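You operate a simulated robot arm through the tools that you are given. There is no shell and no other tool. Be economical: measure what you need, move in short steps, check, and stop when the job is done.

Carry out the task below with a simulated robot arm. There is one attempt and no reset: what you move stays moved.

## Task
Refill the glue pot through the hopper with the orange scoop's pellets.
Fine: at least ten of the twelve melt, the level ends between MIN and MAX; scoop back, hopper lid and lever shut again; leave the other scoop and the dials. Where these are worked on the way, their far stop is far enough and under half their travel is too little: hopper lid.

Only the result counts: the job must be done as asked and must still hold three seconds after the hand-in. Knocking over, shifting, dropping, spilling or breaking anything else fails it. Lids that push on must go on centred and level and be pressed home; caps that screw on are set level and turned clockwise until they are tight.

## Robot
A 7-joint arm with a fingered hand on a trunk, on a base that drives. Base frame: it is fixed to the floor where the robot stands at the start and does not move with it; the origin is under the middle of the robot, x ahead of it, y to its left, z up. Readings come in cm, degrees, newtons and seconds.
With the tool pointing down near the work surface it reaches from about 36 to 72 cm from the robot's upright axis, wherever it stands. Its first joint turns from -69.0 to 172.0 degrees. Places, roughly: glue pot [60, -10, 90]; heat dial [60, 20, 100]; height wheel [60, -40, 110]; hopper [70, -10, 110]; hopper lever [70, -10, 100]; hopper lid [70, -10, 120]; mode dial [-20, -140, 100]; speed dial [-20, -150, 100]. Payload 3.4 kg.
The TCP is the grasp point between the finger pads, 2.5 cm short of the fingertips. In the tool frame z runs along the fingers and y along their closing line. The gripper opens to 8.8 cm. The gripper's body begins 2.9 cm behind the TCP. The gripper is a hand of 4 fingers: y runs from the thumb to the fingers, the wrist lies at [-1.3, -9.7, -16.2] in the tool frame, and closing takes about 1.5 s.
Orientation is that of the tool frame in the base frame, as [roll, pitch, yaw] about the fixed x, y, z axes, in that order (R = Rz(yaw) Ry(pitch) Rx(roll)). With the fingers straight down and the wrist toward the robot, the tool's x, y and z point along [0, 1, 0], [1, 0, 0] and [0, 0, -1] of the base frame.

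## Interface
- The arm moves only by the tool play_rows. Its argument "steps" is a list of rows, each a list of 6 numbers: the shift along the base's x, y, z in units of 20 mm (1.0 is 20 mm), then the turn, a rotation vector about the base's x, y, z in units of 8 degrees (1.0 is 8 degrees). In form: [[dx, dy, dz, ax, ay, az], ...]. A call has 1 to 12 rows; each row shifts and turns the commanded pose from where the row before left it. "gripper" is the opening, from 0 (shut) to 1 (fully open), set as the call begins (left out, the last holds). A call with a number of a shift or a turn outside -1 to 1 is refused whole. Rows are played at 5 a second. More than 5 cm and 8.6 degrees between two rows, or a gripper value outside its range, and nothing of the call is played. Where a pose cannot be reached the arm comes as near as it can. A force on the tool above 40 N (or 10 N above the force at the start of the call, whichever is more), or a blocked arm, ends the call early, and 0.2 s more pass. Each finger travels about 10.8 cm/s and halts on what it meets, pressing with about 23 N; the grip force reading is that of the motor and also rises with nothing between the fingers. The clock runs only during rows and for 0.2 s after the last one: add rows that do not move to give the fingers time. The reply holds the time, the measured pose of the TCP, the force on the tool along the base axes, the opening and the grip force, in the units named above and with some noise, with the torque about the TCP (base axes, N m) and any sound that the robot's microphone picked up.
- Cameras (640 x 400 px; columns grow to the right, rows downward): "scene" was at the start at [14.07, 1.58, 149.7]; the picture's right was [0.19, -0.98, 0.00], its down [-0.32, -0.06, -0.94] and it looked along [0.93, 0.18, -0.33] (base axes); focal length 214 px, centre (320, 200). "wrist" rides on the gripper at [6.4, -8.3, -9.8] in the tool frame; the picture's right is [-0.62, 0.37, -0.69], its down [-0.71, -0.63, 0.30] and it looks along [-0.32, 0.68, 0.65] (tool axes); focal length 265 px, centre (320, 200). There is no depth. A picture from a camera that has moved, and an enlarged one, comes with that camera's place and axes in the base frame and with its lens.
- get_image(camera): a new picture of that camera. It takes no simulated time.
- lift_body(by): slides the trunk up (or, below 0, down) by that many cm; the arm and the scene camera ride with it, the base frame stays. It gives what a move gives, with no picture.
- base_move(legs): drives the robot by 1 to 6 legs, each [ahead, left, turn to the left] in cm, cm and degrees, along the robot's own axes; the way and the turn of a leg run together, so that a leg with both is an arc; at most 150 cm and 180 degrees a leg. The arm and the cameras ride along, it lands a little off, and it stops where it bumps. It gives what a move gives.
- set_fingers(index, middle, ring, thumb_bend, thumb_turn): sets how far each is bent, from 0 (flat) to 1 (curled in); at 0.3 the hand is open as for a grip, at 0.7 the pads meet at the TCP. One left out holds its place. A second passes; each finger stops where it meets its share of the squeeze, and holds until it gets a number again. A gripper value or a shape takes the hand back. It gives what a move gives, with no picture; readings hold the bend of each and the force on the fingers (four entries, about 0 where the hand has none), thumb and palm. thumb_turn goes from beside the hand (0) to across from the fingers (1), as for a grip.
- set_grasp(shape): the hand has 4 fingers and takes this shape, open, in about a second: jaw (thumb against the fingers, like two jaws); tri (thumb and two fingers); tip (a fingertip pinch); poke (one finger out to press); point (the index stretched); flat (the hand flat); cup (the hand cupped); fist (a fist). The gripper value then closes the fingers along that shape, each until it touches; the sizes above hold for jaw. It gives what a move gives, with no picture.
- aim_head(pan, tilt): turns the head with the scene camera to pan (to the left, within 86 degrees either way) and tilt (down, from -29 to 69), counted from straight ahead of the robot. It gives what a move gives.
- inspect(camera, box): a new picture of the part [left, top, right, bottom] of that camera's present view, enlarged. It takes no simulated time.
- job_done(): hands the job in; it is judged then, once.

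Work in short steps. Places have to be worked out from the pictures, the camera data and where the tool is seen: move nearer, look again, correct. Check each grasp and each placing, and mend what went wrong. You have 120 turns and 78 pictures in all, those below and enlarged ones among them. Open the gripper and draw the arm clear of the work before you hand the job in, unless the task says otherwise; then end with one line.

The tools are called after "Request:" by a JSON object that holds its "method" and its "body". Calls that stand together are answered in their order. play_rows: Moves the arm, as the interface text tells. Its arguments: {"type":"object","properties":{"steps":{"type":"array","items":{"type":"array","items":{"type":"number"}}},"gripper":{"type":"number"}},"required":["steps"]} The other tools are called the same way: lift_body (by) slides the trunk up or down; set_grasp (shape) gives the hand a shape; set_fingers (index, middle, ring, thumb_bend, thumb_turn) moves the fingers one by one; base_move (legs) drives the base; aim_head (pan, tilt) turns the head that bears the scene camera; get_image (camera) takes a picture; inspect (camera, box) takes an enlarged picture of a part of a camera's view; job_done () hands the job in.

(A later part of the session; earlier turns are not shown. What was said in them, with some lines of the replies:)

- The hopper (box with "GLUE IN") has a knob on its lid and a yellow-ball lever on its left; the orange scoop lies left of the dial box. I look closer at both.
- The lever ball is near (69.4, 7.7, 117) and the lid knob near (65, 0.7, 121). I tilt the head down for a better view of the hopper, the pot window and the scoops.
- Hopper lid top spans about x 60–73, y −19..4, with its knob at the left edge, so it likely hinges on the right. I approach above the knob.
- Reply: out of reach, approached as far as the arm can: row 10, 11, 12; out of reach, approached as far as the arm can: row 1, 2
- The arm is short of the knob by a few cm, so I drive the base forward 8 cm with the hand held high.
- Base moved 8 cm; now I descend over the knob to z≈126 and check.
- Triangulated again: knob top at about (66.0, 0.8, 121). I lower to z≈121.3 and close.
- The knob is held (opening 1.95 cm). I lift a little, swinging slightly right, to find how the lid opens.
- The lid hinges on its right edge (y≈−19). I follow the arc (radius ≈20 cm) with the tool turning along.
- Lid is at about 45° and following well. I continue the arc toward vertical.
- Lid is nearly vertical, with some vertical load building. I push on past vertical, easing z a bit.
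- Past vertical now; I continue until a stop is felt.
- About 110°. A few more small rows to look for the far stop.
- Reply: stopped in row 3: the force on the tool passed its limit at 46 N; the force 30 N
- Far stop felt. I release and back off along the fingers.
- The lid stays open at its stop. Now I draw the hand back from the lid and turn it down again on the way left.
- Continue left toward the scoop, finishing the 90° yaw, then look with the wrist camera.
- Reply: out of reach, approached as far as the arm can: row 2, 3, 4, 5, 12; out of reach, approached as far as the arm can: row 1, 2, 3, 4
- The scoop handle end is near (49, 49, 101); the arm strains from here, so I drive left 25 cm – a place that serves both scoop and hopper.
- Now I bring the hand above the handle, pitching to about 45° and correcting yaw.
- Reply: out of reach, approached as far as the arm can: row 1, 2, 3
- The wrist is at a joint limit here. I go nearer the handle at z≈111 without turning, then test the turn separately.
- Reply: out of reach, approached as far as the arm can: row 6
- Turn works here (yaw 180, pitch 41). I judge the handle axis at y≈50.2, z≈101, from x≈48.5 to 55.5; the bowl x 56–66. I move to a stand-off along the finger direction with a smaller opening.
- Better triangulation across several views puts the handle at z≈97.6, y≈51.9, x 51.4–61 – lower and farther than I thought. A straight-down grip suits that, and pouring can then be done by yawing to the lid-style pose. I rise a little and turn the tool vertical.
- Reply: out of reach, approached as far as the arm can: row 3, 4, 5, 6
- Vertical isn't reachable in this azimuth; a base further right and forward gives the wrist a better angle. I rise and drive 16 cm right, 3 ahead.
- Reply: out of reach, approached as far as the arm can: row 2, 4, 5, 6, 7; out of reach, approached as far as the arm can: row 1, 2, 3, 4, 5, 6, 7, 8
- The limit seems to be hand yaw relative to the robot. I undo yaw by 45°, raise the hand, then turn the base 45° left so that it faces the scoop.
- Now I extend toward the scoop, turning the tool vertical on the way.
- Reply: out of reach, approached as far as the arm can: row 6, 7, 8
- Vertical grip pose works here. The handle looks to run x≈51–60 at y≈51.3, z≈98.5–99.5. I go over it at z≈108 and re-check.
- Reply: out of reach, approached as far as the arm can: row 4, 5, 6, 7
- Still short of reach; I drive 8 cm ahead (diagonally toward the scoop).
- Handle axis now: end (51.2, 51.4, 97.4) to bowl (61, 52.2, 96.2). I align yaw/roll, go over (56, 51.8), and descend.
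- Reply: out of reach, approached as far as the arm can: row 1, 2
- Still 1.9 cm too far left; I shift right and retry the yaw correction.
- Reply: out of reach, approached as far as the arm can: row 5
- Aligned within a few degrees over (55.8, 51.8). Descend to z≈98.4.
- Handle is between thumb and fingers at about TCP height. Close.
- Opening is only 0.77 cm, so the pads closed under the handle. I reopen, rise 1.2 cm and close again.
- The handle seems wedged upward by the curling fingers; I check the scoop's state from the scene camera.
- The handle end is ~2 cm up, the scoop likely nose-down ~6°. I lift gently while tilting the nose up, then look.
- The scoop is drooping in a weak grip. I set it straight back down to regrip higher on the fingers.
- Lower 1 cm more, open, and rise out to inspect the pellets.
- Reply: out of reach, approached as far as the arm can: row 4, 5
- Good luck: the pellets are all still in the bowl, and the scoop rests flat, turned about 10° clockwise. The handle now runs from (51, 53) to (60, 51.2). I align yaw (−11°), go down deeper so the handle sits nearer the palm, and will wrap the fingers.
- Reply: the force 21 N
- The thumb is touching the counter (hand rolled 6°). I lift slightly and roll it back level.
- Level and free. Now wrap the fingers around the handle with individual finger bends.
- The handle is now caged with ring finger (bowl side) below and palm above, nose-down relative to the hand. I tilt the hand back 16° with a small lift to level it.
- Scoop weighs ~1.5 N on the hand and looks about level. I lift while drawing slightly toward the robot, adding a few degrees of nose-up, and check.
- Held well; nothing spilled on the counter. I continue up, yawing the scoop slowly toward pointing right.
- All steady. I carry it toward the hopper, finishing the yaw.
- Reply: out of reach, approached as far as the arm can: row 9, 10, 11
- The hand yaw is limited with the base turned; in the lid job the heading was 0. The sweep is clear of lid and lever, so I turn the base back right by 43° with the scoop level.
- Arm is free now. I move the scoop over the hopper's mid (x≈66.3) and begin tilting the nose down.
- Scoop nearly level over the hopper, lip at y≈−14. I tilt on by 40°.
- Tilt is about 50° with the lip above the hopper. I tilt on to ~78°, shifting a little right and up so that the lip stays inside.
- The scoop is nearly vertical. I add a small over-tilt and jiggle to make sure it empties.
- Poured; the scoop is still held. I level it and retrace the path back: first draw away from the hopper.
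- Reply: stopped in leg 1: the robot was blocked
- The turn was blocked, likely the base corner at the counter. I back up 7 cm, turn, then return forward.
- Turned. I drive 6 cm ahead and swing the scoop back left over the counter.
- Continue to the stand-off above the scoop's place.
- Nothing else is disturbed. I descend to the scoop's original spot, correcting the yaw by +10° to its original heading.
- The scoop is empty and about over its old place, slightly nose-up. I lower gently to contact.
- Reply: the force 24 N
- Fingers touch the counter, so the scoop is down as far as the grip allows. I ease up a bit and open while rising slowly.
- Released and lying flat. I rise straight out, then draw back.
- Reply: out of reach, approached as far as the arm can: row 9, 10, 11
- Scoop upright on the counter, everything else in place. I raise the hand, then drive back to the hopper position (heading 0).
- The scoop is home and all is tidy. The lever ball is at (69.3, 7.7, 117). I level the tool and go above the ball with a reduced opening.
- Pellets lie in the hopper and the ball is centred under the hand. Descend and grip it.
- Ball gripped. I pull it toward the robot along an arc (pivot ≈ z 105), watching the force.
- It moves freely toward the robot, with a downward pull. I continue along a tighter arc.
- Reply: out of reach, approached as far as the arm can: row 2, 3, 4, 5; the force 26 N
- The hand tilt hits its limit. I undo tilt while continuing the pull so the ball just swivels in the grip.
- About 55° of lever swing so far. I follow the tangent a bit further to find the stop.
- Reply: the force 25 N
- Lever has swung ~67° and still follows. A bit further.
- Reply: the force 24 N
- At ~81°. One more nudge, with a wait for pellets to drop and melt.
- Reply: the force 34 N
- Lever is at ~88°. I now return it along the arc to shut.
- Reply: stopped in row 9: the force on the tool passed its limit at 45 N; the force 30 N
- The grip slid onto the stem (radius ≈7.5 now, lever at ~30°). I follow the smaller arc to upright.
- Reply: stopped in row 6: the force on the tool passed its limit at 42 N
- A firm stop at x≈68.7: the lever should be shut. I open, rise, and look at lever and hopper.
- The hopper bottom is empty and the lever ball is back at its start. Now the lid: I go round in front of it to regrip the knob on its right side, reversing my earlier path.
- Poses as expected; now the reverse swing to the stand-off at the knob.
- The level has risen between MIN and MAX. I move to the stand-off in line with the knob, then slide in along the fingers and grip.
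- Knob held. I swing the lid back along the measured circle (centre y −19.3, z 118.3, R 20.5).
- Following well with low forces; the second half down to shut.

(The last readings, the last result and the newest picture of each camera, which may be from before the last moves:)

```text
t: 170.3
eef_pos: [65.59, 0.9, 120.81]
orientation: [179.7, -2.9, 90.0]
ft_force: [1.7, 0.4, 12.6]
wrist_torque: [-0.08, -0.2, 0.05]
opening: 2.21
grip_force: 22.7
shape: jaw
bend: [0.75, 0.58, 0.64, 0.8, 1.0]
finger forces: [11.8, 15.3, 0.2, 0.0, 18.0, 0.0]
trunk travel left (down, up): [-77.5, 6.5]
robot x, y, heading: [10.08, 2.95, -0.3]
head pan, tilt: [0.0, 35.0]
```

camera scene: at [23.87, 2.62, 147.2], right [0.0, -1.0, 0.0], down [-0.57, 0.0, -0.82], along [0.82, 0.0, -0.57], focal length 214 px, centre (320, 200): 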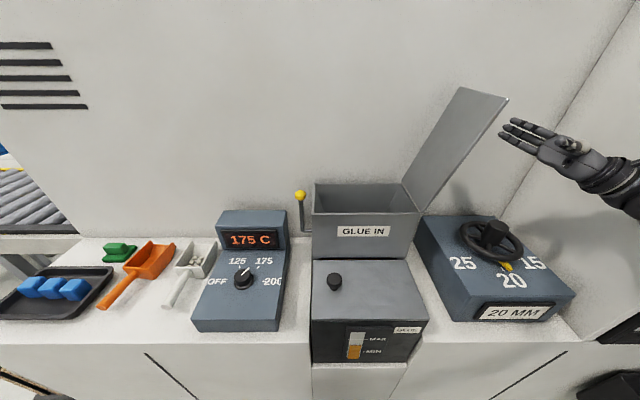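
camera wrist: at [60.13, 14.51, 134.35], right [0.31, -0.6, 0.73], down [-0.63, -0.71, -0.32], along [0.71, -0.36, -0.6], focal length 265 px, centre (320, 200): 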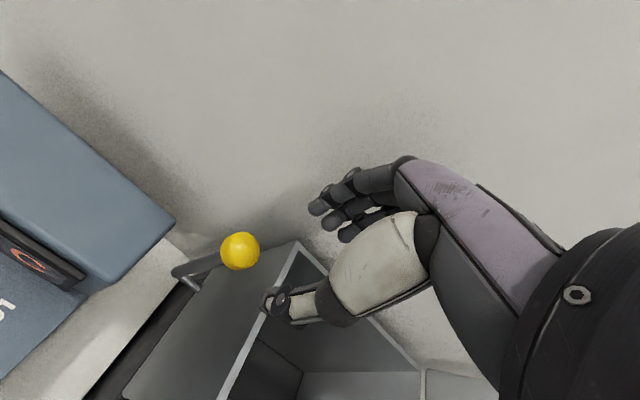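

The lid is seated (12 N up). I release, rise and draw back.

Request:
{"method": "play_rows", "body": {"steps": [[0, 0, 0, 0, 0, 0], [0, 0, 0, 0, 0, 0], [0, 0, 0, 0, 0, 0], [0, 0, 0, 0, 0, 0], [0, 0, 0.5, 0, 0, 0], [0, 0, 0.8, 0, 0, 0], [0, 0, 1, 0, 0, 0], [-0.5, -0.2, 1, 0, 0, 0], [-1, -0.5, 1, 0, 0, 0], [-1, -0.5, 1, 0, 0, 0], [-1, -1, 1, 0, 0, 0], [-1, -1, 1, 0, 0, 0]], "gripper": 1}}

Request:
{"method": "play_rows", "body": {"steps": [[-1, -1, 0.5, 0, 0, 0], [-1, -1, 0.5, 0, 0, 0], [-1, -1, 0.5, 0, 0, 0], [-1, -1, 0, 0, 0, 0], [-1, -1, 0, 0, 0, 0], [0, -1, 0, 0, 0, 0], [0, -1, 0, 0, 0, 0], [0, 0, 0, 0, 0, 0]]}}

Request:
{"method": "get_image", "body": {"camera": "scene"}}

Request:
{"method": "inspect", "body": {"camera": "scene", "box": [280, 170, 450, 370]}}

```text
t: 172.9
eef_pos: [56.74, -5.6, 135.39]
orientation: [179.9, -3.0, 90.0]
ft_force: [0.7, 0.8, 0.4]
wrist_torque: [-0.03, 0.02, -0.02]
opening: 8.78
grip_force: 0.0
shape: jaw
bend: [0.3, 0.3, 0.3, 0.3, 0.98]
finger forces: [0.1, 0.1, 0.1, 0.1, 0.0, 0.0]
trunk travel left (down, up): [-77.5, 6.5]
robot x, y, heading: [10.25, 2.92, -0.2]
head pan, tilt: [0.0, 35.0]
```

```text
t: 174.8
eef_pos: [46.91, -19.36, 138.32]
orientation: [-179.8, -2.9, 90.0]
ft_force: [0.1, 1.1, 0.2]
wrist_torque: [-0.03, -0.03, 0.02]
opening: 8.78
grip_force: 0.0
shape: jaw
bend: [0.3, 0.3, 0.3, 0.3, 0.98]
finger forces: [0.1, 0.1, 0.0, 0.0, 0.0, 0.0]
trunk travel left (down, up): [-77.5, 6.5]
robot x, y, heading: [10.16, 3.03, -0.2]
head pan, tilt: [0.0, 35.0]
```

```text
4 pictures are left
camera scene: at [23.94, 2.71, 147.19], right [0.0, -1.0, 0.0], down [-0.57, 0.0, -0.82], along [0.82, 0.0, -0.57], focal length 214 px, centre (320, 200)
```

scene: 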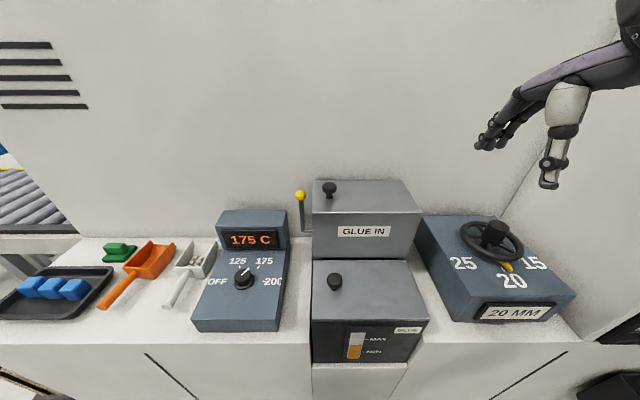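

```text
2.00 times, centred on (365, 270) of scene
camera zoom: at [23.94, 2.71, 147.19], right [0.0, -1.0, 0.0], down [-0.57, 0.0, -0.82], along [0.82, 0.0, -0.57], focal length 429 px, centre (230, 60)
```

zoom: 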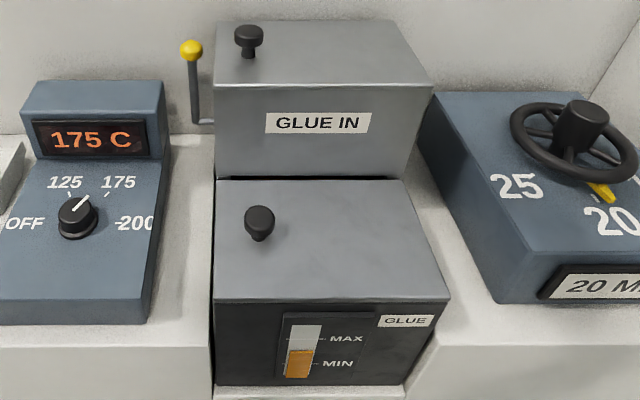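

Level sits between MIN and MAX, lid shut, lever upright, scoop back, dials untouched and the hand clear. Handing in.

Request:
{"method": "job_done", "body": {}}

```text
The job is handed in.
```

The glue pot is refilled: the level sits between MIN and MAX, the hopper lid and lever are shut again, and the other scoop and the dials are untouched. I judged the melt from the level and an empty-looking hopper rather than counting pellets, and the orange scoop is back with its handle turned about 10° from where it started.
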